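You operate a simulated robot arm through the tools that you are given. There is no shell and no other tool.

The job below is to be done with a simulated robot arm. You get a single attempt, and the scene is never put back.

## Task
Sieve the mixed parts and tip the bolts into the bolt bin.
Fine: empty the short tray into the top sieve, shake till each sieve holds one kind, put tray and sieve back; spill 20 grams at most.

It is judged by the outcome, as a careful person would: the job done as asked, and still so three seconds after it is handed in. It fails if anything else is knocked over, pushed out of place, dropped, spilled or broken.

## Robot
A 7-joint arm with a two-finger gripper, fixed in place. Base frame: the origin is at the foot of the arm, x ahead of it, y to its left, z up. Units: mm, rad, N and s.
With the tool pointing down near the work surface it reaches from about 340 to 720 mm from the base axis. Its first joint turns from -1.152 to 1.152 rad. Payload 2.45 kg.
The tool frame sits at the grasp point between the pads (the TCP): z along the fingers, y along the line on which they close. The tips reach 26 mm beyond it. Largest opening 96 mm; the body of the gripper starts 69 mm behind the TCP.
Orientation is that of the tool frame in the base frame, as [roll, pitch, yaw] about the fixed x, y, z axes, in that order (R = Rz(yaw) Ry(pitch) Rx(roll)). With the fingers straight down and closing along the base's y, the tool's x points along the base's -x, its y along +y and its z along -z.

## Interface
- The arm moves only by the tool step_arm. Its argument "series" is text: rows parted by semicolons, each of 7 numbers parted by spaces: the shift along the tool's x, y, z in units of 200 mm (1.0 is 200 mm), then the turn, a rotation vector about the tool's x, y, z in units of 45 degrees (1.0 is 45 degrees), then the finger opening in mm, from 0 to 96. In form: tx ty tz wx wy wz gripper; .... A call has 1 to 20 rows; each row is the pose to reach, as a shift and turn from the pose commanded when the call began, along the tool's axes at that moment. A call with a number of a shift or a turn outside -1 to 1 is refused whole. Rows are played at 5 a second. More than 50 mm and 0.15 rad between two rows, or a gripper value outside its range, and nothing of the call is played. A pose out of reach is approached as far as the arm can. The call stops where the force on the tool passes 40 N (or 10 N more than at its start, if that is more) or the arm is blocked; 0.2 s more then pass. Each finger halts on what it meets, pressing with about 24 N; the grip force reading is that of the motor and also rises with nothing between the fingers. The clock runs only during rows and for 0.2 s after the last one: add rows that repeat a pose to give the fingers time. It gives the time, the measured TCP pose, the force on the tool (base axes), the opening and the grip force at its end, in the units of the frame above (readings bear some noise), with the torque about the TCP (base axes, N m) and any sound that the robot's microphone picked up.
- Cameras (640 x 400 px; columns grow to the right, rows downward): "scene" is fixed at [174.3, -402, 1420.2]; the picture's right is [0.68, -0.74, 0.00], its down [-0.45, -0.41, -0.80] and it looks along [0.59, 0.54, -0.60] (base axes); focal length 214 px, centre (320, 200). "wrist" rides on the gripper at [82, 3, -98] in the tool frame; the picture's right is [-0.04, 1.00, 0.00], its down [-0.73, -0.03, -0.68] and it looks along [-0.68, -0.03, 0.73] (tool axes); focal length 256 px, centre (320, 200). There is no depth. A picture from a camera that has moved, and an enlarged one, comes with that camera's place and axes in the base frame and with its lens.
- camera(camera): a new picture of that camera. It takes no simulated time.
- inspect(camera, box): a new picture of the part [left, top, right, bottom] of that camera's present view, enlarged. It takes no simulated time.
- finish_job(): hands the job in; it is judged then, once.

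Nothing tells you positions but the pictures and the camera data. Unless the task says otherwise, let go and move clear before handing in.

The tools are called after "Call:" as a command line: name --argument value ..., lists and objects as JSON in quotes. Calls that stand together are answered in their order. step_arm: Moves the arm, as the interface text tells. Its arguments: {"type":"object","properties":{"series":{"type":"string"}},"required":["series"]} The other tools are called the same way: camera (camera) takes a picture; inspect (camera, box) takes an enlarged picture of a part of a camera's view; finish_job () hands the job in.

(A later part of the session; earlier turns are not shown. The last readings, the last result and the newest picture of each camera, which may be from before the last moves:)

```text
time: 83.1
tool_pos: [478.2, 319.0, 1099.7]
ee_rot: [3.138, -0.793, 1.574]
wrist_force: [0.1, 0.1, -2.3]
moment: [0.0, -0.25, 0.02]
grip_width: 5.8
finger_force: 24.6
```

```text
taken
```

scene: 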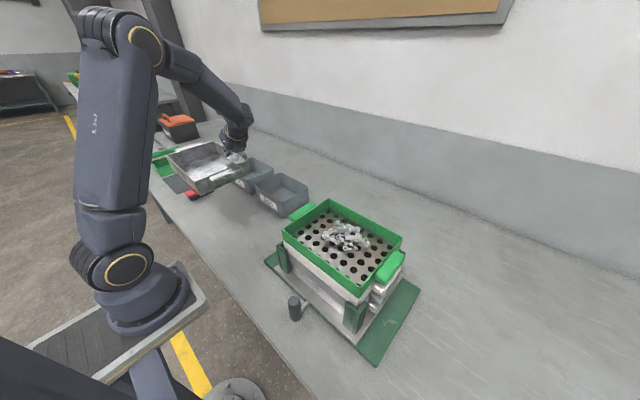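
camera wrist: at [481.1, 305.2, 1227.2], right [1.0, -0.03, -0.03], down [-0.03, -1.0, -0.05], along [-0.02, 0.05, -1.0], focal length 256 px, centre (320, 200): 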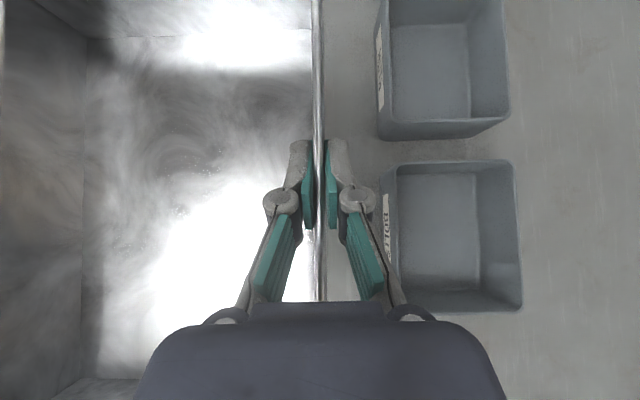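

The tray is level again. I'll lower it towards its original place.

Call:
step_arm --series "-0.11 0.002 0.107 0 0 0 0; -0.23 0.004 0.224 0 0 0 0; -0.35 0.006 0.342 0 0 0 0; -0.47 0.007 0.459 0 0 0 0; -0.59 0.007 0.576 0 0 0 0; -0.7 0.007 0.683 0 0 0 0; -0.79 0.007 0.771 0 0 0 0; -0.85 0.007 0.83 0 0 0 0; -0.876 0.007 0.855 0 0 0 0; -0.876 0.007 0.855 0 0 0 0"

Call:
camera --camera "wrist"

Call:
inspect --camera "scene" --box '[180, 180, 280, 260]'

```text
time: 85.3
tool_pos: [483.6, 318.0, 854.8]
ee_rot: [3.136, -0.795, 1.574]
wrist_force: [0.1, -0.1, -3.5]
moment: [0.01, -0.28, -0.02]
grip_width: 6.3
finger_force: 24.4
```

```text
taken
camera wrist: at [485.3, 304.1, 983.0], right [1.0, -0.03, -0.02], down [-0.03, -1.0, -0.05], along [-0.02, 0.05, -1.0], focal length 256 px, centre (320, 200)
```

wrist: 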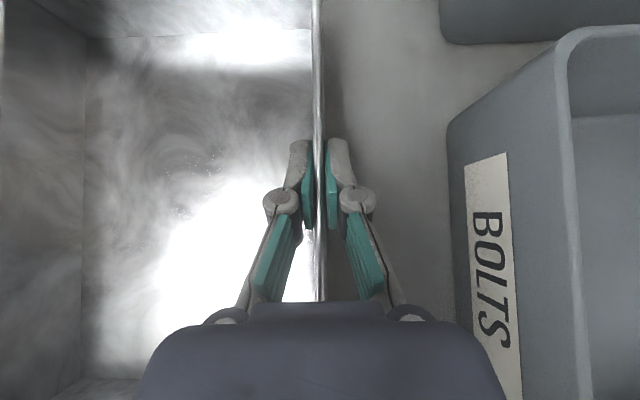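

```text
5.00 times, centred on (230, 220) of scene
camera zoom: at [174.4, -401.9, 1420.2], right [0.68, -0.74, 0.0], down [-0.45, -0.41, -0.8], along [0.59, 0.54, -0.6], focal length 1072 px, centre (770, 100)
```

zoom: 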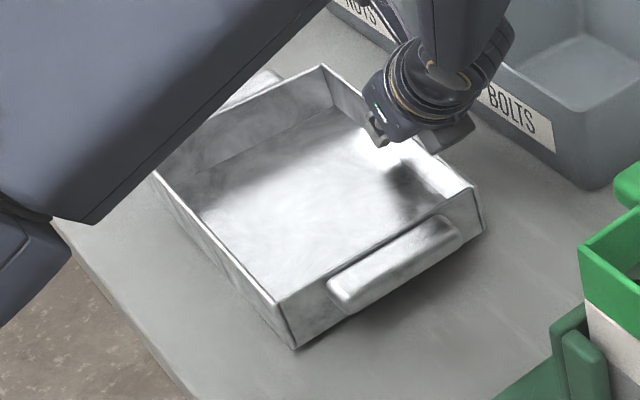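

Call:
step_arm --series "-0.015 -0.005 0.015 0 0 0 0; -0.03 -0.01 0.029 0 0 0 0; -0.043 -0.01 0.042 0 0 0 0; -0.043 -0.01 0.042 0 0 0 0"

Call:
inspect --camera "scene" --box '[180, 180, 280, 260]'

```text
time: 86.3
tool_pos: [481.2, 317.7, 842.9]
ee_rot: [3.137, -0.798, 1.574]
wrist_force: [-1.1, 1.2, 3.2]
moment: [-0.61, 0.2, -0.18]
grip_width: 6.3
finger_force: 24.0
```

```text
5.00 times, centred on (230, 220) of scene
camera zoom: at [174.3, -401.9, 1420.3], right [0.68, -0.74, 0.0], down [-0.45, -0.41, -0.8], along [0.59, 0.54, -0.6], focal length 1072 px, centre (770, 100)
```

zoom: 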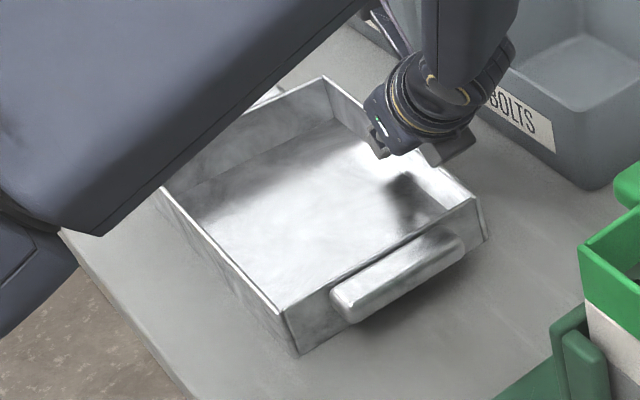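

The tray is touching down and its outline matches the original. I'll ease down another 2 mm, release, and back off slowly upward.

Call:
step_arm --series "-0.007 0 0.007 0 0 0 0; -0.007 0 0.007 0 0 0 6; -0.007 0 0.007 0 0 0 14; -0.007 0 0.007 0 0 0 24; -0.007 0 0.007 0 0 0 30; 0.08 0 -0.08 0 0 0 30; 0.2 0 -0.2 0 0 0 30; 0.36 0 -0.36 0 0 0 30; 0.52 0 -0.52 0 0 0 30; 0.68 0 -0.68 0 0 0 30; 0.8 0 -0.8 0 0 0 30"

Call:
camera --camera "wrist"

Call:
inspect --camera "scene" --box '[180, 180, 280, 260]'

Call:
inspect --camera "scene" --box '[270, 180, 430, 310]'

```text
time: 88.7
tool_pos: [478.4, 314.3, 1069.6]
ee_rot: [3.139, -0.796, 1.574]
wrist_force: [-0.6, 0.5, -0.3]
moment: [0.01, -0.01, 0.0]
grip_width: 30.1
finger_force: 0.0
```

```text
taken
camera wrist: at [480.6, 300.5, 1197.3], right [1.0, -0.03, -0.03], down [-0.03, -1.0, -0.05], along [-0.02, 0.05, -1.0], focal length 256 px, centre (320, 200)
```

wrist: 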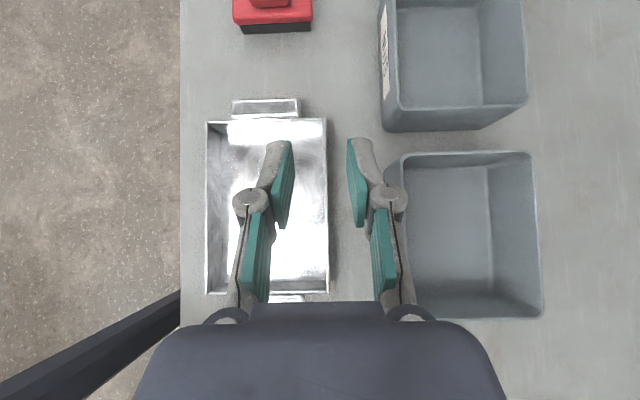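

```text
5.00 times, centred on (230, 220) of scene
camera zoom: at [174.3, -402.0, 1420.2], right [0.68, -0.74, 0.0], down [-0.45, -0.41, -0.8], along [0.59, 0.54, -0.6], focal length 1072 px, centre (770, 100)
```

zoom: 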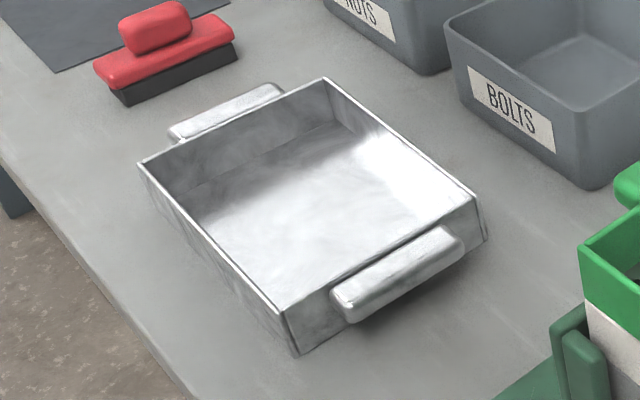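

```text
3.08 times, centred on (350, 245) of scene
camera zoom: at [174.3, -402.0, 1420.2], right [0.68, -0.74, 0.0], down [-0.45, -0.41, -0.8], along [0.59, 0.54, -0.6], focal length 660 px, centre (228, 62)
```

zoom: 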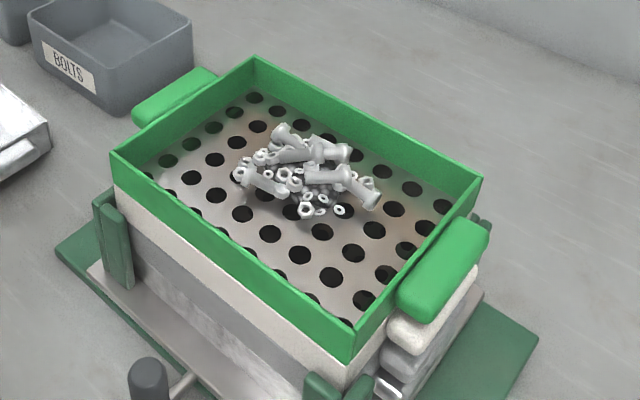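

The tray is back within a few mm of where it began, and all the parts are inside the top sieve. Next I'll untilt and yaw back to the standard orientation, and head for the shaker knob at about (328, −171).

Call:
step_arm --series "0 0 0 0 -0.167 0 60; 0 0 0 0 -0.333 0 60; 0 0 0 0 -0.5 0 60; 0 0 0 0 -0.667 0 60; 0 0 0 0 -0.833 0 60; 0 0 0 0 -1 0 60; 0 0 0 0 -1.0 0 60"

Call:
step_arm --series "-0.15 -0.1 -0.1 0 0 -0.167 60; -0.3 -0.2 -0.2 0 0 -0.333 60; -0.45 -0.3 -0.3 0 0 -0.5 60; -0.6 -0.4 -0.4 0 0 -0.667 60; -0.75 -0.5 -0.4 0 0 -0.833 60; -0.9 -0.6 -0.4 0 0 -1 60"

Call:
step_arm --series "0 0 0 0 0 -0.167 60; 0 0 0 0 0 -0.333 60; 0 0 0 0 0 -0.5 60; 0 0 0 0 0 -0.667 60; 0 0 0 0 0 -0.833 60; 0 0 0 0 0 -1 60"

```text
time: 90.3
tool_pos: [480.4, 315.5, 1070.4]
ee_rot: [3.137, -0.008, 1.57]
wrist_force: [0.2, 0.5, -0.5]
moment: [0.01, 0.01, 0.02]
grip_width: 59.8
finger_force: 0.1
```

```text
time: 91.7
tool_pos: [358.4, 135.7, 1148.9]
ee_rot: [3.132, -0.005, 2.358]
wrist_force: [-0.3, -0.5, 0.0]
moment: [0.06, -0.01, 0.0]
grip_width: 59.9
finger_force: 0.0
```

```text
time: 93.1
tool_pos: [359.9, 134.8, 1147.9]
ee_rot: [3.133, 0.003, -3.14]
wrist_force: [0.1, -0.5, 0.1]
moment: [-0.01, 0.03, 0.02]
grip_width: 60.0
finger_force: 0.0
```

Call:
step_arm --series "0.02 -0.19 0 0 0 0 60; 0.04 -0.38 0 0 0 0 60; 0.06 -0.57 0 0 0 0 60; 0.08 -0.76 0 0 0 0 60; 0.1 -0.95 0 0 0 0 60"

Call:
step_arm --series "0.015 -0.145 0 0 0 0 60; 0.03 -0.29 0 0 0 0 60; 0.045 -0.435 0 0 0 0 60; 0.06 -0.58 0 0 0 0 60"

Call:
camera --camera "wrist"

Call:
inspect --camera "scene" --box '[255, 245, 375, 345]'

```text
time: 94.3
tool_pos: [339.6, -55.8, 1145.4]
ee_rot: [3.131, 0.003, -3.14]
wrist_force: [-0.8, -0.7, -0.2]
moment: [-0.01, -0.01, -0.01]
grip_width: 60.2
finger_force: 0.2
```

```text
time: 95.3
tool_pos: [328.7, -169.9, 1143.3]
ee_rot: [3.13, 0.006, -3.141]
wrist_force: [0.4, -0.5, 0.2]
moment: [-0.01, 0.03, 0.05]
grip_width: 59.9
finger_force: 0.0
```

```text
taken
camera wrist: at [246.2, -169.3, 1241.0], right [0.04, 1.0, 0.01], down [0.73, -0.04, 0.68], along [0.68, -0.02, -0.73], focal length 256 px, centre (320, 200)
```

wrist: 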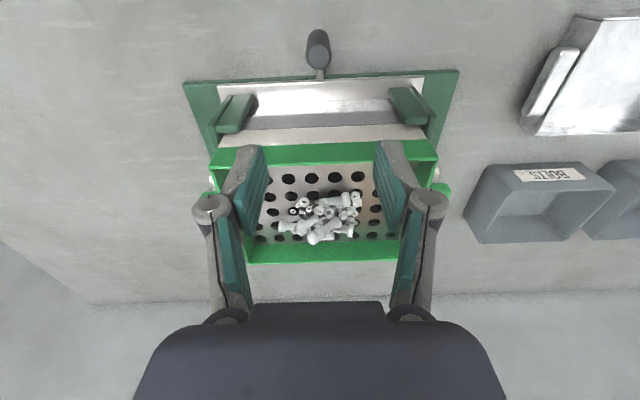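

```text
4.00 times, centred on (315, 295) of scene
camera zoom: at [174.4, -402.0, 1420.2], right [0.68, -0.74, 0.0], down [-0.45, -0.41, -0.8], along [0.59, 0.54, -0.6], focal length 858 px, centre (340, -180)
```

zoom: 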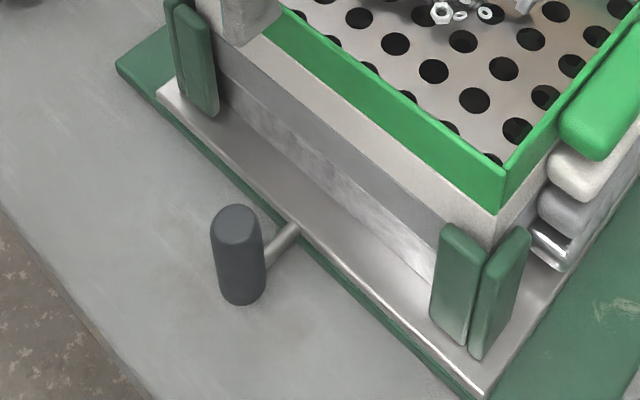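

The knob is at about (328, −171) with its top at z≈905. I'll descend over it with the fingers on both sides in y.

Call:
step_arm --series "0 -0.005 0.2 0 0 0 60; 0 -0.005 0.4 0 0 0 60; 0 -0.005 0.6 0 0 0 60; 0 -0.005 0.8 0 0 0 60; 0 -0.005 0.98 0 0 0 60"

Call:
camera --camera "wrist"

Call:
inspect --camera "scene" --box '[255, 225, 375, 345]'

```text
time: 96.5
tool_pos: [328.7, -170.1, 946.9]
ee_rot: [3.13, 0.002, -3.141]
wrist_force: [-0.6, 0.0, 0.2]
moment: [0.0, -0.04, 0.01]
grip_width: 60.2
finger_force: 0.0
```

```text
taken
camera wrist: at [246.6, -168.9, 1045.2], right [0.04, 1.0, 0.01], down [0.73, -0.04, 0.68], along [0.68, -0.02, -0.73], focal length 256 px, centre (320, 200)
```

wrist: 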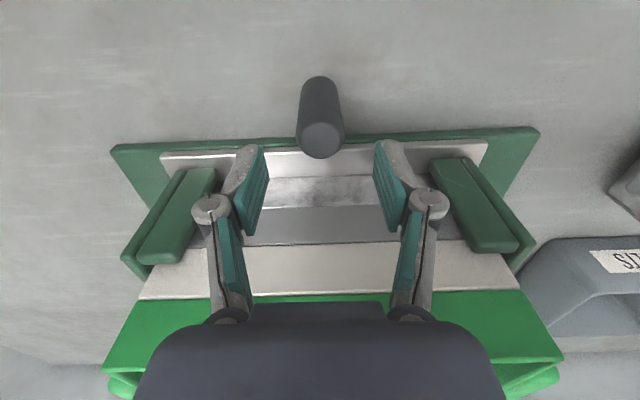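

```text
3.33 times, centred on (315, 285) of scene
camera zoom: at [174.3, -402.0, 1420.2], right [0.68, -0.74, 0.0], down [-0.45, -0.41, -0.8], along [0.59, 0.54, -0.6], focal length 715 px, centre (337, -83)
```

zoom: 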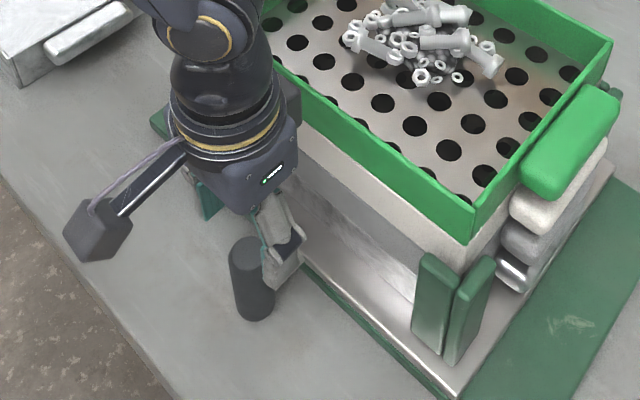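

Call:
step_arm --series "0 -0.003 0.11 0 0 0 60; 0 -0.003 0.22 0 0 0 60; 0 -0.003 0.325 0 0 0 60; 0 -0.003 0.325 0 0 0 45; 0 -0.003 0.325 0 0 0 30; 0 -0.003 0.325 0 0 0 15; 0 -0.003 0.325 0 0 0 0; 0 -0.003 0.325 0 0 0 0"

Call:
camera --camera "wrist"

```text
time: 98.3
tool_pos: [328.6, -171.1, 883.4]
ee_rot: [3.132, 0.003, 3.14]
wrist_force: [1.8, -0.3, -12.9]
moment: [-0.06, -0.46, -0.01]
grip_width: 31.4
finger_force: 45.0
```

```text
taken
camera wrist: at [246.5, -169.7, 982.0], right [0.04, 1.0, 0.01], down [0.73, -0.04, 0.68], along [0.68, -0.02, -0.73], focal length 256 px, centre (320, 200)
```

wrist: 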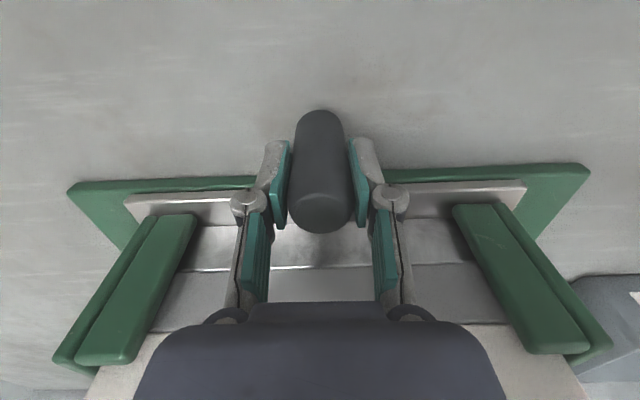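

Gripped. I'll test gently: 15 mm in +y, then back past centre.

Call:
step_arm --series "0 0.025 0 0 0 0 0; 0 0.05 0 0 0 0 0; 0 0.075 0 0 0 0 0; 0 0.075 0 0 0 0 0"

Call:
camera --camera "scene"

Call:
step_arm --series "0 -0.05 0 0 0 0 0; 0 -0.1 0 0 0 0 0; 0 -0.15 0 0 0 0 0; 0 -0.15 0 0 0 0 0"

Call:
inspect --camera "scene" --box '[250, 180, 430, 370]'

```text
time: 99.3
tool_pos: [328.7, -155.0, 883.5]
ee_rot: [3.131, 0.003, -3.141]
wrist_force: [-2.5, -1.3, 9.0]
moment: [0.07, 1.14, 0.04]
grip_width: 31.3
finger_force: 45.3
```

```text
taken
```

scene: 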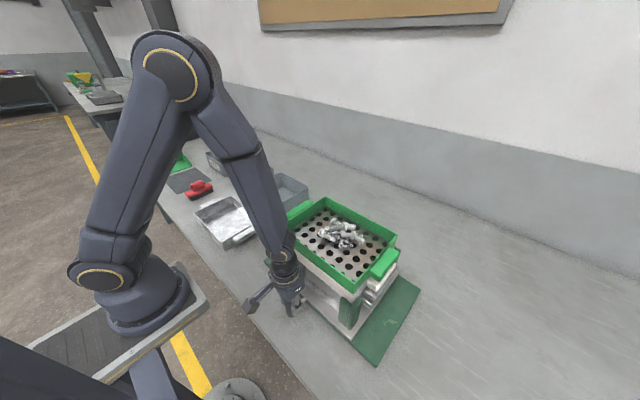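

```text
time: 100.3
tool_pos: [328.4, -186.4, 883.0]
ee_rot: [3.134, 0.007, 3.141]
wrist_force: [1.0, 0.8, 8.7]
moment: [0.0, 0.03, 0.05]
grip_width: 31.5
finger_force: 45.2
```

```text
2.11 times, centred on (340, 275) of scene
camera zoom: at [174.3, -401.9, 1420.3], right [0.68, -0.74, 0.0], down [-0.45, -0.41, -0.8], along [0.59, 0.54, -0.6], focal length 452 px, centre (278, 42)
```

zoom: 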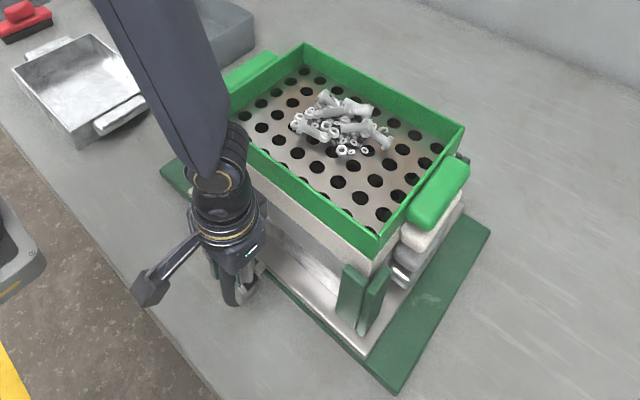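

The plate slides freely. Now shaking at about ±15 mm, then I'll check the sorting and the force.

Call:
step_arm --series "0 0.075 0 0 0 0 0; 0 0.15 0 0 0 0 0; 0 0 0 0 0 0 0; 0 0.15 0 0 0 0 0; 0 0 0 0 0 0 0; 0 0.15 0 0 0 0 0; 0 0 0 0 0 0 0; 0 0.15 0 0 0 0 0; 0 0 0 0 0 0 0; 0 0.15 0 0 0 0 0; 0 0 0 0 0 0 0; 0 0.15 0 0 0 0 0; 0 0 0 0 0 0 0; 0 0.075 0 0 0 0 0"

Call:
inspect --camera "scene" --box '[250, 180, 430, 370]'

```text
time: 103.3
tool_pos: [328.4, -170.8, 882.3]
ee_rot: [3.129, 0.002, -3.141]
wrist_force: [-2.4, 0.4, -7.6]
moment: [0.24, -0.07, 0.08]
grip_width: 31.4
finger_force: 44.8
```

```text
2.11 times, centred on (340, 275) of scene
camera zoom: at [174.3, -402.0, 1420.2], right [0.68, -0.74, 0.0], down [-0.45, -0.41, -0.8], along [0.59, 0.54, -0.6], focal length 452 px, centre (278, 42)
```

zoom: 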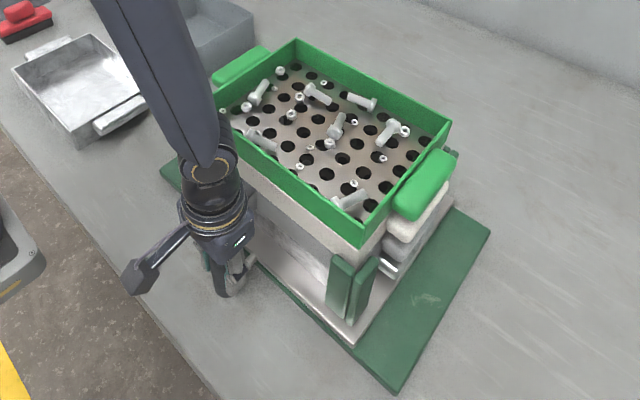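

It's working: most of the nuts and washers have already dropped through. I'll keep shaking.

Call:
step_arm --series "0 0.09 0 0 0 0 0; 0 -0.09 0 0 0 0 0; 0 0.09 0 0 0 0 0; 0 -0.09 0 0 0 0 0; 0 0.09 0 0 0 0 0; 0 -0.09 0 0 0 0 0; 0 0.09 0 0 0 0 0; 0 -0.09 0 0 0 0 0; 0 0.09 0 0 0 0 0; 0 -0.09 0 0 0 0 0; 0 0.09 0 0 0 0 0; 0 -0.09 0 0 0 0 0; 0 0.09 0 0 0 0 0; 0 -0.09 0 0 0 0 0; 0 0.09 0 0 0 0 0; 0 -0.09 0 0 0 0 0; 0 0.09 0 0 0 0 0; 0 -0.09 0 0 0 0 0; 0 0 0 0 0 0 0"

Call:
inspect --camera "scene" --box '[270, 180, 430, 310]'

```text
time: 107.3
tool_pos: [329.1, -170.4, 882.5]
ee_rot: [3.133, 0.006, -3.141]
wrist_force: [10.7, -0.4, 21.5]
moment: [0.04, 0.12, 0.14]
grip_width: 31.7
finger_force: 45.0
```

```text
3.08 times, centred on (350, 245) of scene
camera zoom: at [174.3, -401.9, 1420.3], right [0.68, -0.74, 0.0], down [-0.45, -0.41, -0.8], along [0.59, 0.54, -0.6], focal length 660 px, centre (228, 62)
```

zoom: 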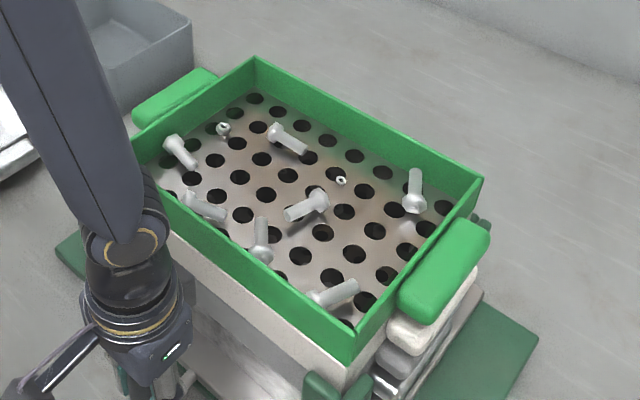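

Only a nut and a washer are still with the bolts. More shaking, which also helps the lower sieves sort.

Call:
step_arm --series "0 0.1 0 0 0 0 0; 0 -0.1 0 0 0 0 0; 0 0.1 0 0 0 0 0; 0 -0.1 0 0 0 0 0; 0 0.1 0 0 0 0 0; 0 -0.1 0 0 0 0 0; 0 0.1 0 0 0 0 0; 0 -0.1 0 0 0 0 0; 0 0.1 0 0 0 0 0; 0 -0.1 0 0 0 0 0; 0 0.1 0 0 0 0 0; 0 -0.1 0 0 0 0 0; 0 0.1 0 0 0 0 0; 0 -0.1 0 0 0 0 0; 0 0.1 0 0 0 0 0; 0 -0.1 0 0 0 0 0; 0 0.1 0 0 0 0 0; 0 -0.1 0 0 0 0 0; 0 0 0 0 0 0 0"

Call:
step_arm --series "0 0.1 0 0 0 0 0; 0 -0.1 0 0 0 0 0; 0 0.1 0 0 0 0 0; 0 -0.1 0 0 0 0 0; 0 0.1 0 0 0 0 0; 0 -0.1 0 0 0 0 0; 0 0.1 0 0 0 0 0; 0 -0.1 0 0 0 0 0; 0 0.1 0 0 0 0 0; 0 -0.1 0 0 0 0 0; 0 0.1 0 0 0 0 0; 0 -0.1 0 0 0 0 0; 0 0.1 0 0 0 0 0; 0 -0.1 0 0 0 0 0; 0 0.1 0 0 0 0 0; 0 -0.1 0 0 0 0 0; 0 0.1 0 0 0 0 0; 0 -0.1 0 0 0 0 0; 0 0 0 0 0 0 0"

Call:
inspect --camera "scene" --box '[270, 180, 430, 310]'

```text
time: 111.3
tool_pos: [329.9, -171.2, 883.1]
ee_rot: [3.135, 0.008, 3.142]
wrist_force: [3.1, -0.9, 25.7]
moment: [0.0, 0.3, 0.12]
grip_width: 31.6
finger_force: 45.1
```

```text
time: 115.3
tool_pos: [327.1, -169.5, 883.1]
ee_rot: [3.131, 0.001, -3.142]
wrist_force: [-8.4, -0.5, -23.8]
moment: [0.06, 0.54, 0.2]
grip_width: 31.6
finger_force: 44.7
```

```text
3.08 times, centred on (350, 245) of scene
camera zoom: at [174.4, -402.1, 1420.2], right [0.68, -0.74, 0.0], down [-0.45, -0.41, -0.8], along [0.59, 0.54, -0.6], focal length 660 px, centre (228, 62)
```

zoom: 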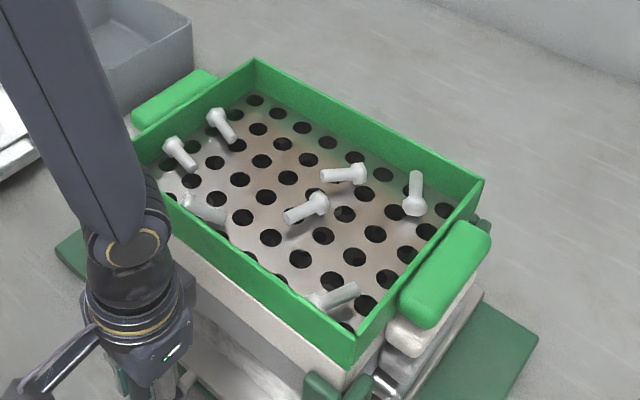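

Only bolts remain on top now. I'll do one more round so the lower sieves finish sorting, then re-check.

Call:
step_arm --series "0 0.1 0 0 0 0 0; 0 -0.1 0 0 0 0 0; 0 0.1 0 0 0 0 0; 0 -0.1 0 0 0 0 0; 0 0.1 0 0 0 0 0; 0 -0.1 0 0 0 0 0; 0 0.1 0 0 0 0 0; 0 -0.1 0 0 0 0 0; 0 0.1 0 0 0 0 0; 0 -0.1 0 0 0 0 0; 0 0.1 0 0 0 0 0; 0 -0.1 0 0 0 0 0; 0 0.1 0 0 0 0 0; 0 -0.1 0 0 0 0 0; 0 0.1 0 0 0 0 0; 0 -0.1 0 0 0 0 0; 0 0.1 0 0 0 0 0; 0 -0.1 0 0 0 0 0; 0 0 0 0 0 0 0; 0 0 0 0 0 0 0"

Call:
inspect --camera "scene" --box '[250, 180, 430, 370]'

Call:
inspect --camera "scene" --box '[290, 190, 410, 290]'

```text
time: 119.5
tool_pos: [327.1, -169.3, 883.4]
ee_rot: [3.129, 0.0, 3.14]
wrist_force: [-7.3, -1.0, 24.7]
moment: [-0.04, 0.56, 0.02]
grip_width: 31.5
finger_force: 45.3
```

```text
2.11 times, centred on (340, 275) of scene
camera zoom: at [173.9, -401.8, 1420.3], right [0.68, -0.74, 0.0], down [-0.44, -0.41, -0.8], along [0.59, 0.54, -0.6], focal length 452 px, centre (278, 42)
```

zoom: 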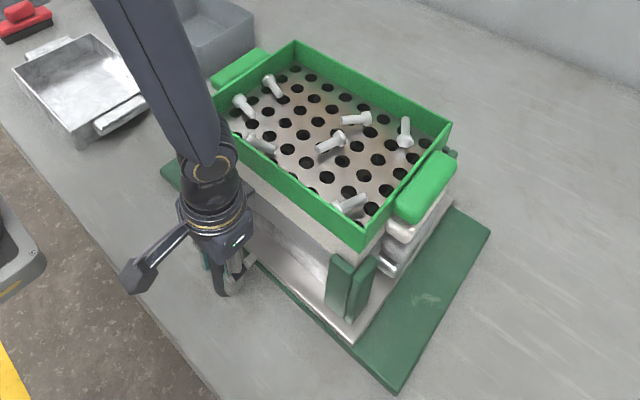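

```text
4.00 times, centred on (350, 240) of scene
camera zoom: at [173.9, -401.8, 1420.3], right [0.68, -0.74, 0.0], down [-0.44, -0.41, -0.8], along [0.59, 0.54, -0.6], focal length 858 px, centre (200, 40)
```

zoom: 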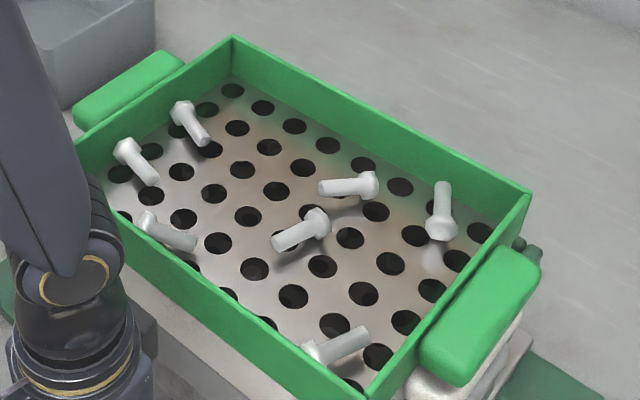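

The top sieve holds only the seven bolts, and the stack is back at its original position. I'll release the knob and rise.

Call:
step_arm --series "0 0 0 0 0 0 40; 0 0 0 0 0 0 60; 0 0 0 0 0 0 60; 0 0 -0.1 0 0 0 60; 0 0 -0.3 0 0 0 60; 0 0 -0.5 0 0 0 60; 0 0 -0.7 0 0 0 60; 0 0 -0.9 0 0 0 60; 0 0 -1 0 0 0 60"

Call:
step_arm --series "0 0 -0.2 0 0 0 60; 0 0 -0.4 0 0 0 60; 0 0 -0.6 0 0 0 60; 0 0 -0.6 0 0 0 60"

Call:
camera --camera "wrist"

Call:
camera --camera "scene"

```text
time: 121.5
tool_pos: [328.6, -172.9, 1085.6]
ee_rot: [3.129, 0.004, 3.142]
wrist_force: [0.8, 0.5, 0.5]
moment: [0.01, 0.0, 0.0]
grip_width: 60.0
finger_force: 0.0
```

```text
time: 122.5
tool_pos: [326.6, -173.4, 1204.3]
ee_rot: [3.132, 0.005, 3.14]
wrist_force: [0.4, -0.6, 0.0]
moment: [0.01, 0.0, -0.03]
grip_width: 59.9
finger_force: 0.0
```

```text
taken
camera wrist: at [243.7, -172.2, 1303.7], right [0.04, 1.0, 0.01], down [0.73, -0.04, 0.68], along [0.68, -0.02, -0.73], focal length 256 px, centre (320, 200)
```

wrist: 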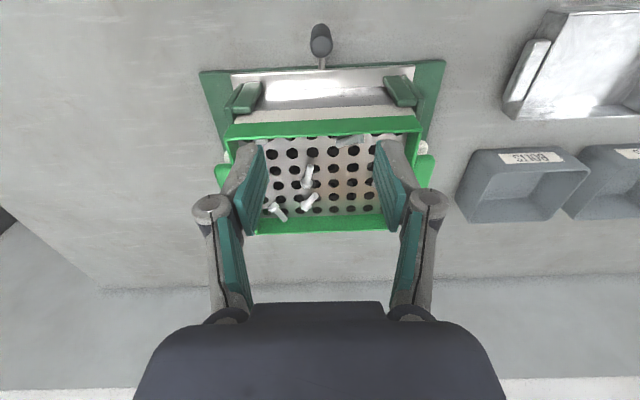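

```text
taken
```

scene: 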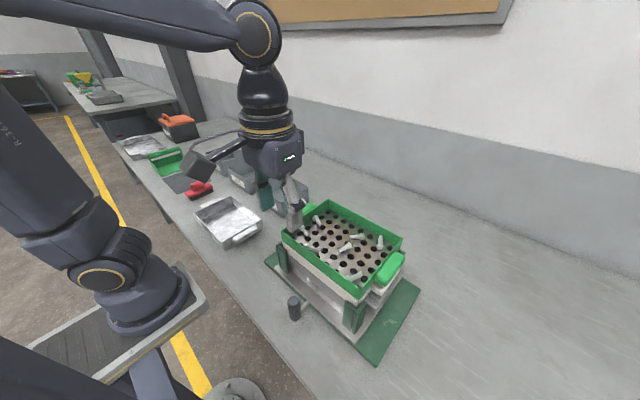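

Next is the top sieve. I'll grip its +x long wall at the middle the same way as the tray, so I'm yawing the tool and moving above it.

Call:
step_arm --series "-0.125 0.025 -0.017 0 0 0.167 40; -0.25 0.05 -0.033 0 0 0.333 40; -0.375 0.075 -0.05 0 0 0.5 40; -0.5 0.1 -0.067 0 0 0.667 40; -0.625 0.125 -0.083 0 0 0.833 40; -0.75 0.15 -0.1 0 0 1 40"

Call:
step_arm --series "-0.035 0.0625 -0.005 0 0 0.167 40; -0.071 0.125 -0.01 0 0 0.333 40; -0.106 0.1875 -0.015 0 0 0.5 40; -0.141 0.25 -0.02 0 0 0.667 40; -0.177 0.3125 -0.025 0 0 0.833 40; -0.212 0.375 -0.03 0 0 1 40"

Call:
step_arm --series "0 0 0 0 0.167 0 40; 0 0 0 0 0.333 0 40; 0 0 0 0 0.5 0 40; 0 0 0 0 0.667 0 40; 0 0 0 0 0.833 0 40; 0 0 0 0 1 0 40"

Call:
camera --camera "wrist"

```text
time: 123.9
tool_pos: [478.0, -141.9, 1224.1]
ee_rot: [3.13, -0.006, 2.353]
wrist_force: [0.1, -0.2, -0.2]
moment: [0.0, 0.0, 0.01]
grip_width: 39.7
finger_force: 0.2
```

```text
time: 125.3
tool_pos: [561.2, -120.7, 1232.5]
ee_rot: [3.138, -0.01, 1.567]
wrist_force: [0.1, -0.2, -0.4]
moment: [-0.04, 0.02, -0.02]
grip_width: 39.9
finger_force: 0.0
```

```text
time: 126.7
tool_pos: [560.5, -120.1, 1230.7]
ee_rot: [3.135, -0.8, 1.577]
wrist_force: [0.4, -0.6, 0.1]
moment: [-0.03, 0.02, 0.0]
grip_width: 40.2
finger_force: 0.0
```

```text
taken
camera wrist: at [562.7, -134.8, 1358.8], right [1.0, -0.03, -0.02], down [-0.03, -1.0, -0.05], along [-0.02, 0.05, -1.0], focal length 256 px, centre (320, 200)
```

wrist: 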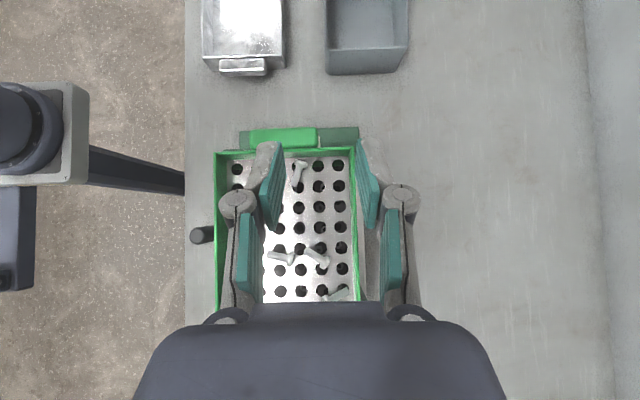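

Call:
step_arm --series "-0.16 0.046 0.083 0 0 0 40; -0.32 0.092 0.165 0 0 0 40; -0.48 0.138 0.248 0 0 0 40; -0.64 0.184 0.33 0 0 0 40; -0.79 0.2285 0.413 0 0 0 40"

Call:
camera --camera "wrist"

Call:
inspect --camera "scene" --box '[280, 180, 440, 300]'

```text
time: 127.9
tool_pos: [607.5, -173.4, 1060.2]
ee_rot: [3.135, -0.796, 1.573]
wrist_force: [-0.6, 0.3, -0.3]
moment: [0.02, -0.03, 0.0]
grip_width: 40.1
finger_force: 0.1
```

```text
taken
camera wrist: at [609.7, -188.0, 1186.6], right [1.0, -0.03, -0.02], down [-0.03, -1.0, -0.05], along [-0.02, 0.05, -1.0], focal length 256 px, centre (320, 200)
```

wrist: 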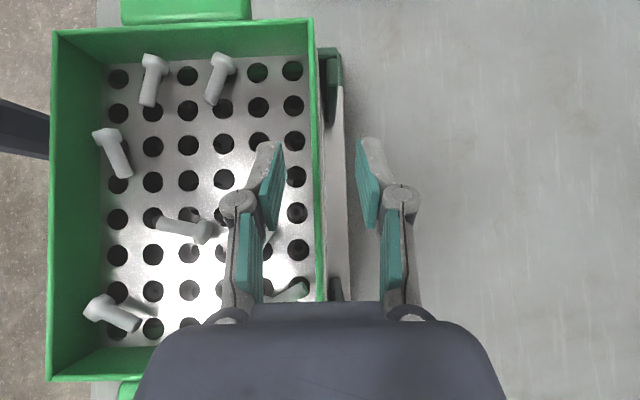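

```text
3.33 times, centred on (360, 240) of scene
camera zoom: at [174.3, -402.0, 1420.2], right [0.68, -0.74, 0.0], down [-0.45, -0.41, -0.8], along [0.59, 0.54, -0.6], focal length 715 px, centre (187, 67)
```

zoom: 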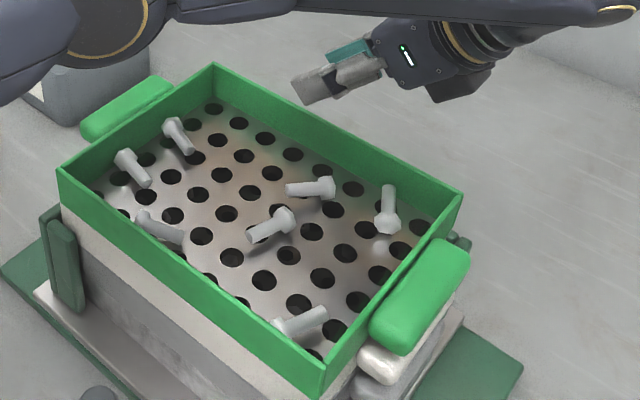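

The wall is centred between the fingers and there's no bolt nearby. Descending along the wall and closing.

Call:
step_arm --series "-0.08 0 0.078 0 0 0 40; -0.15 0 0.146 0 0 0 40; -0.19 0 0.185 0 0 0 40; -0.222 0 0.216 0 0 0 40; -0.222 0 0.216 0 0 0 40"

Call:
inspect --camera "scene" --box '[320, 180, 440, 270]'

Call:
camera --camera "wrist"

```text
time: 129.1
tool_pos: [607.4, -173.5, 999.0]
ee_rot: [3.137, -0.795, 1.576]
wrist_force: [0.4, 0.0, 0.3]
moment: [0.01, -0.02, 0.03]
grip_width: 39.9
finger_force: 0.1
```

```text
4.44 times, centred on (380, 225) of scene
camera zoom: at [174.3, -402.0, 1420.2], right [0.68, -0.74, 0.0], down [-0.45, -0.41, -0.8], along [0.59, 0.54, -0.6], focal length 953 px, centre (53, 89)
```

zoom: 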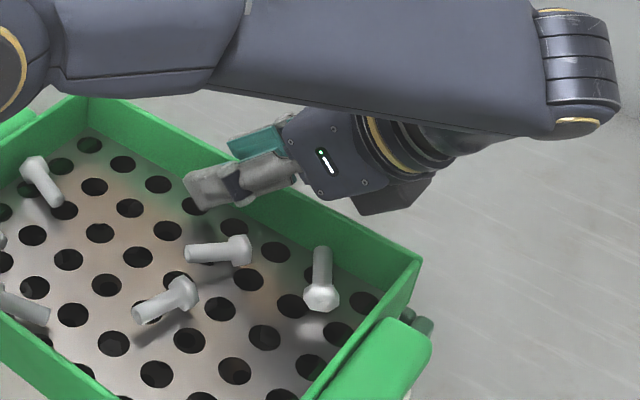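

```text
taken
camera wrist: at [609.4, -187.6, 1126.4], right [1.0, -0.03, -0.03], down [-0.03, -1.0, -0.05], along [-0.02, 0.05, -1.0], focal length 256 px, centre (320, 200)
```

wrist: 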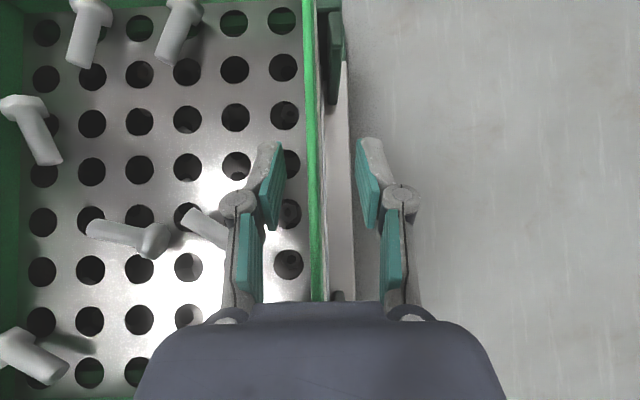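

Call:
step_arm --series "0 0 0 0 0 0 28; 0 0 0 0 0 0 16; 0 0 0 0 0 0 4; 0 0 0 0 0 0 0; 0 0 0 0 0 0 0; 0 0 0 0 0 0 0"

Call:
step_arm --series "0.009 0 -0.009 0 0 0 0; 0.018 0 -0.0175 0 0 0 0; 0.027 0 -0.026 0 0 0 0; 0.036 0 -0.035 0 0 0 0; 0.036 0 -0.035 0 0 0 0"

Call:
camera --camera "wrist"

Call:
inspect --camera "scene" --box '[250, 180, 430, 340]'

```text
time: 130.5
tool_pos: [607.6, -172.6, 998.3]
ee_rot: [3.136, -0.794, 1.575]
wrist_force: [-0.9, 0.4, 0.4]
moment: [-0.14, 0.16, -0.15]
grip_width: 5.9
finger_force: 24.2
```

```text
time: 131.7
tool_pos: [606.6, -173.8, 1010.4]
ee_rot: [3.135, -0.798, 1.574]
wrist_force: [0.1, -0.8, -5.0]
moment: [-0.02, -0.47, 0.0]
grip_width: 6.0
finger_force: 24.0
```

```text
taken
camera wrist: at [609.3, -186.7, 1136.8], right [1.0, -0.03, -0.02], down [-0.03, -1.0, -0.05], along [-0.02, 0.05, -1.0], focal length 256 px, centre (320, 200)
```

wrist: 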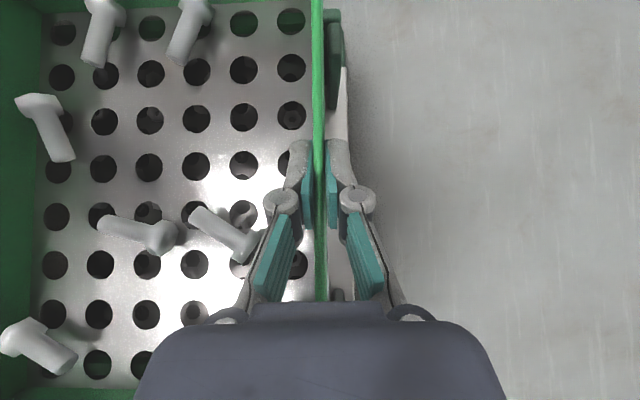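

```text
2.50 times, centred on (340, 260) of scene
camera zoom: at [174.4, -402.0, 1420.2], right [0.68, -0.74, 0.0], down [-0.45, -0.41, -0.8], along [0.59, 0.54, -0.6], focal length 536 px, centre (270, 50)
```

zoom: 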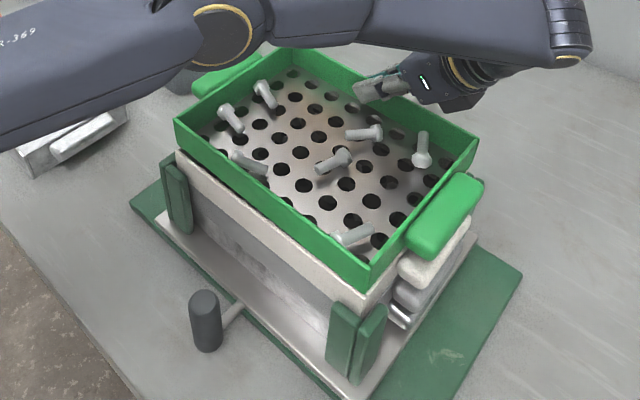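

The sieve came off cleanly (5 N, steady) and the layer below stayed put. I'll lift it up and look at what the white sieve holds.

Call:
step_arm --series "0.03 0 -0.029 0 0 0 0; 0.09 0 -0.0875 0 0 0 0; 0.17 0 -0.165 0 0 0 0; 0.26 0 -0.253 0 0 0 0; 0.35 0 -0.34 0 0 0 0; 0.44 0 -0.428 0 0 0 0; 0.53 0 -0.515 0 0 0 0; 0.61 0 -0.593 0 0 0 0; 0.66 0 -0.642 0 0 0 0; 0.681 0 -0.662 0 0 0 0; 0.681 0 -0.662 0 0 0 0"

Call:
camera --camera "wrist"

Call:
camera --camera "scene"

```text
time: 134.1
tool_pos: [583.6, -174.2, 1199.3]
ee_rot: [3.138, -0.795, 1.57]
wrist_force: [-0.5, 0.5, -5.3]
moment: [-0.03, -0.45, 0.0]
grip_width: 5.9
finger_force: 24.2
out of reach, approached as far as the arm can: row 8, 9, 10, 11
```

```text
taken
camera wrist: at [585.4, -187.9, 1326.8], right [1.0, -0.03, -0.03], down [-0.03, -1.0, -0.05], along [-0.02, 0.05, -1.0], focal length 256 px, centre (320, 200)
```

wrist: 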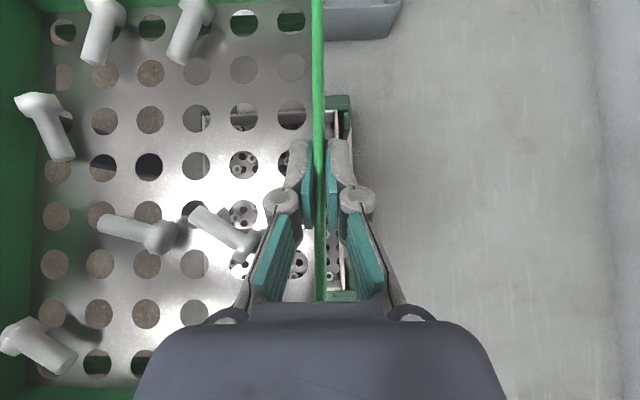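

```text
taken
```

scene: 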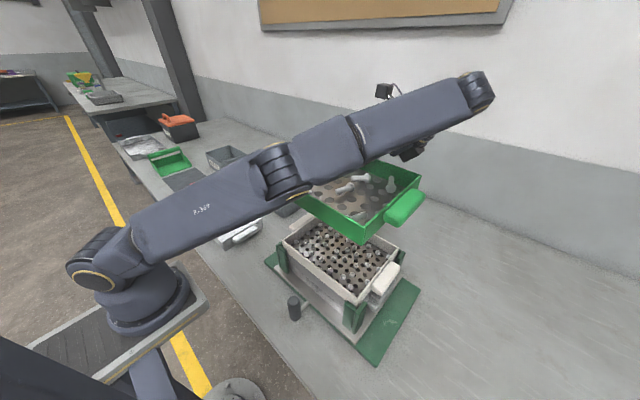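

Call:
inspect --camera "scene" --box '[270, 200, 410, 310]'

```text
3.64 times, centred on (340, 255) of scene
camera zoom: at [174.4, -402.0, 1420.2], right [0.68, -0.74, 0.0], down [-0.45, -0.41, -0.8], along [0.59, 0.54, -0.6], focal length 780 px, centre (247, 0)
```

zoom: 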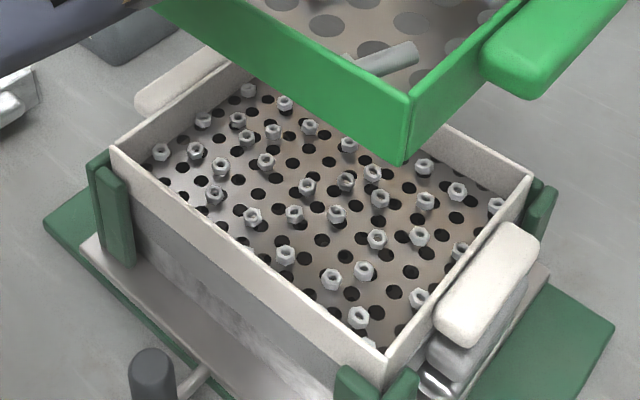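

The white sieve holds only nuts. I'll tilt the green sieve slightly for arm clearance and then carry it towards the BOLTS bin.

Call:
step_arm --series "0 0 0 -0.078 0 -0.08 0; 0 0 0 -0.156 0 -0.159 0; 0 0 0 -0.233 0 -0.238 0"

Call:
camera --camera "scene"

```text
time: 134.9
tool_pos: [582.4, -173.5, 1200.4]
ee_rot: [2.769, -0.762, 1.834]
wrist_force: [-0.3, 0.5, -4.5]
moment: [-0.05, -0.45, 0.01]
grip_width: 6.2
finger_force: 24.3
```

```text
taken
```

scene: 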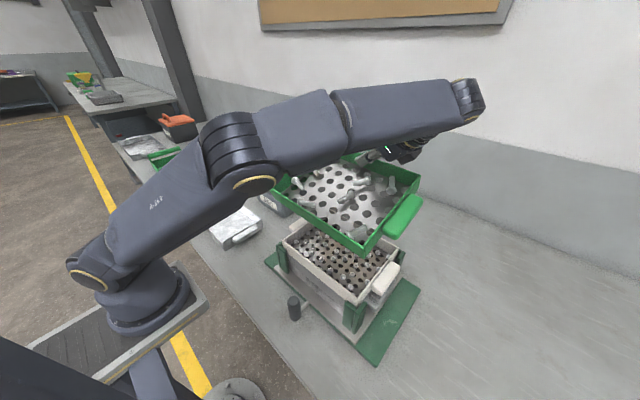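

Call:
step_arm --series "0.03 -0.015 0.032 0 0 0 0; 0.1 -0.0485 0.106 0 0 0 0; 0.18 -0.087 0.191 0 0 0 0; 0.27 -0.131 0.287 0 0 0 0; 0.36 -0.175 0.383 0 0 0 0; 0.45 -0.218 0.478 0 0 0 0; 0.54 -0.262 0.574 0 0 0 0; 0.61 -0.296 0.648 0 0 0 0; 0.651 -0.316 0.692 0 0 0 0"

Call:
step_arm --series "0.03 0.0025 0.032 0.017 0.0065 -0.0165 0; 0.1 0.008 0.106 0.058 0.022 -0.0565 0; 0.18 0.015 0.19 0.104 0.04 -0.102 0; 0.26 0.021 0.275 0.15 0.0575 -0.147 0; 0.34 0.028 0.359 0.197 0.075 -0.192 0; 0.42 0.0345 0.444 0.243 0.093 -0.237 0; 0.5 0.041 0.528 0.289 0.11 -0.283 0; 0.55 0.045 0.581 0.318 0.1215 -0.311 0; 0.584 0.048 0.617 0.338 0.129 -0.33 0"

Call:
camera --camera "scene"

Call:
camera --camera "wrist"

```text
time: 136.9
tool_pos: [524.8, 17.1, 1179.6]
ee_rot: [2.769, -0.76, 1.83]
wrist_force: [-0.3, 0.3, -4.8]
moment: [0.01, -0.45, 0.0]
grip_width: 6.1
finger_force: 24.2
```

```text
time: 138.9
tool_pos: [535.0, 186.3, 1179.9]
ee_rot: [2.771, -0.761, 2.216]
wrist_force: [-0.3, -0.4, -4.8]
moment: [0.16, -0.4, 0.01]
grip_width: 5.8
finger_force: 23.8
```

```text
taken
```

scene: 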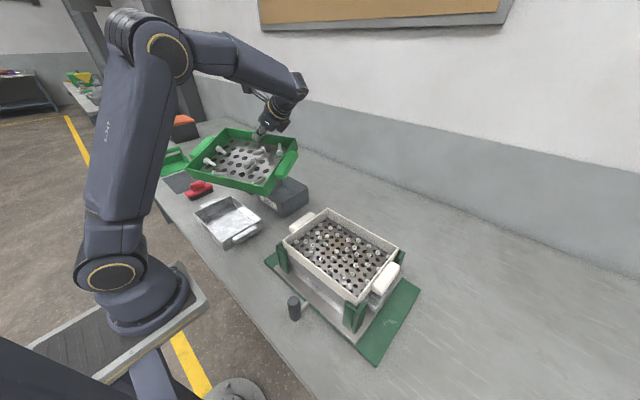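

```text
taken
camera wrist: at [510.6, 162.7, 1303.4], right [0.91, 0.34, 0.23], down [0.36, -0.93, -0.06], along [0.2, 0.13, -0.97], focal length 256 px, centre (320, 200)
```

wrist: 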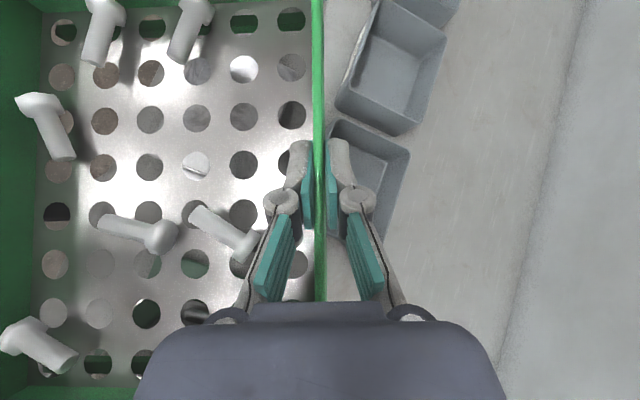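

Ready above the bench beside the bin. I'll re-tilt so that the (−x,+y) corner becomes the low point, which will gather the bolts in that corner.

Call:
step_arm --series "0 0.03 0.012 -0.0413 -0.0803 -0.0577 0; 0 0.066 0.026 -0.0826 -0.1606 -0.1154 0; 0 0.1 0.039 -0.1239 -0.241 -0.173 0; 0 0.133 0.052 -0.165 -0.321 -0.231 0; 0 0.166 0.065 -0.2065 -0.4015 -0.2885 0; 0 0.2 0.078 -0.248 -0.482 -0.346 0; 0 0.233 0.09 -0.289 -0.562 -0.404 0; 0 0.233 0.09 -0.289 -0.562 -0.404 0"

Call:
camera --camera "wrist"

Call:
inspect --camera "scene" --box '[150, 80, 350, 240]'

```text
time: 140.7
tool_pos: [572.1, 216.6, 1180.1]
ee_rot: [2.502, -0.22, 2.288]
wrist_force: [0.0, 0.0, -5.1]
moment: [0.2, -0.26, 0.01]
grip_width: 5.8
finger_force: 23.5
```

```text
taken
camera wrist: at [489.2, 225.5, 1277.7], right [0.72, 0.4, 0.57], down [0.22, -0.91, 0.35], along [0.66, -0.12, -0.74], focal length 256 px, centre (320, 200)
```

wrist: 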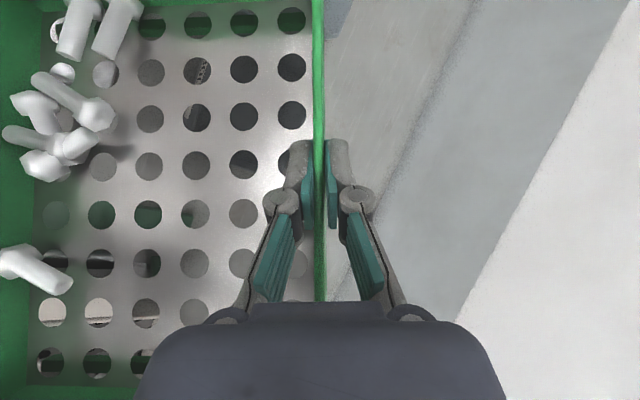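

```text
2.50 times, centred on (250, 160) of scene
camera zoom: at [174.4, -401.9, 1420.2], right [0.68, -0.74, 0.0], down [-0.45, -0.41, -0.8], along [0.59, 0.54, -0.6], focal length 536 px, centre (495, 300)
```

zoom: 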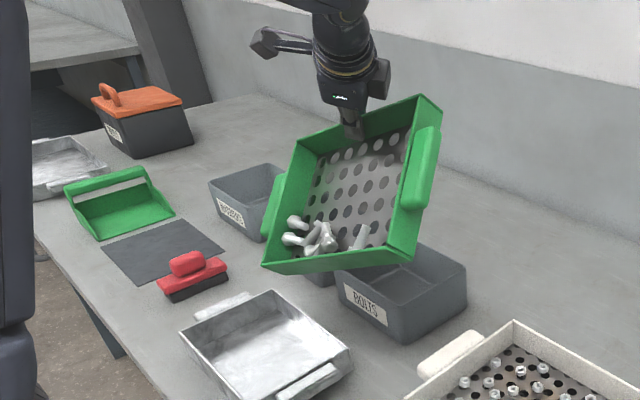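

The bolts are gathering at the low corner. I'll move out so that the corner comes over the BOLTS bin while tilting to 60°.

Call:
step_arm --series "-0.055 0.067 0.064 -0.0272 -0.0273 -0.0279 0; -0.109 0.134 0.128 -0.0545 -0.0546 -0.0558 0; -0.164 0.201 0.192 -0.0817 -0.0819 -0.0837 0; -0.219 0.269 0.255 -0.109 -0.1091 -0.1116 0; -0.274 0.336 0.319 -0.1362 -0.1364 -0.1395 0; -0.328 0.403 0.383 -0.1635 -0.1637 -0.1674 0; -0.383 0.47 0.447 -0.1907 -0.191 -0.1953 0; -0.383 0.47 0.447 -0.1907 -0.191 -0.1953 0"

Call:
camera --camera "wrist"

Call:
inspect --camera "scene" --box '[170, 80, 370, 240]'

```text
time: 142.5
tool_pos: [715.9, 248.4, 1147.4]
ee_rot: [2.351, -0.009, 2.306]
wrist_force: [-0.1, 0.2, -4.1]
moment: [0.17, -0.14, 0.0]
grip_width: 5.9
finger_force: 24.1
```

```text
taken
camera wrist: at [611.5, 262.2, 1220.8], right [0.55, 0.44, 0.71], down [0.12, -0.88, 0.45], along [0.82, -0.16, -0.54], focal length 256 px, centre (320, 200)
```

wrist: 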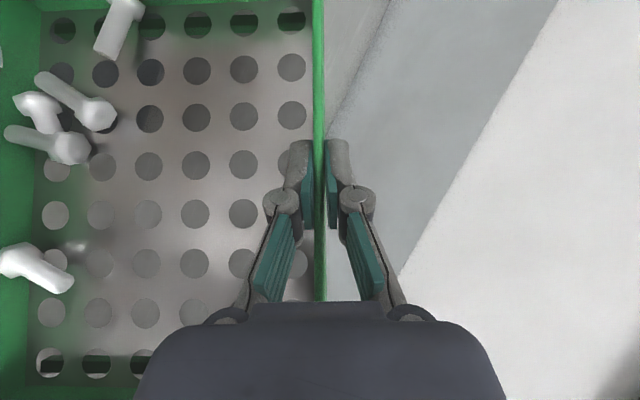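

```text
2.50 times, centred on (270, 160) of scene
camera zoom: at [174.5, -401.9, 1420.2], right [0.68, -0.74, 0.0], down [-0.45, -0.41, -0.8], along [0.59, 0.54, -0.6], focal length 536 px, centre (445, 300)
```

zoom: 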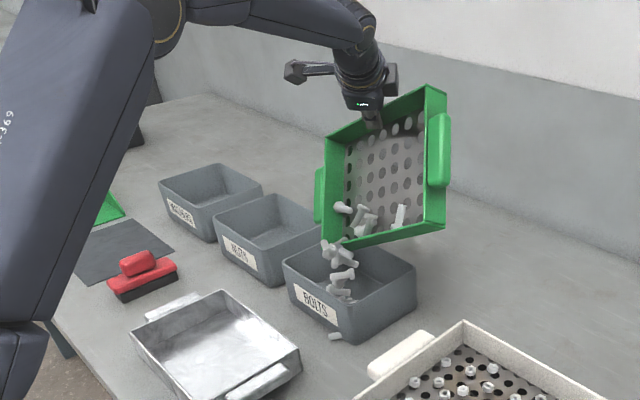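

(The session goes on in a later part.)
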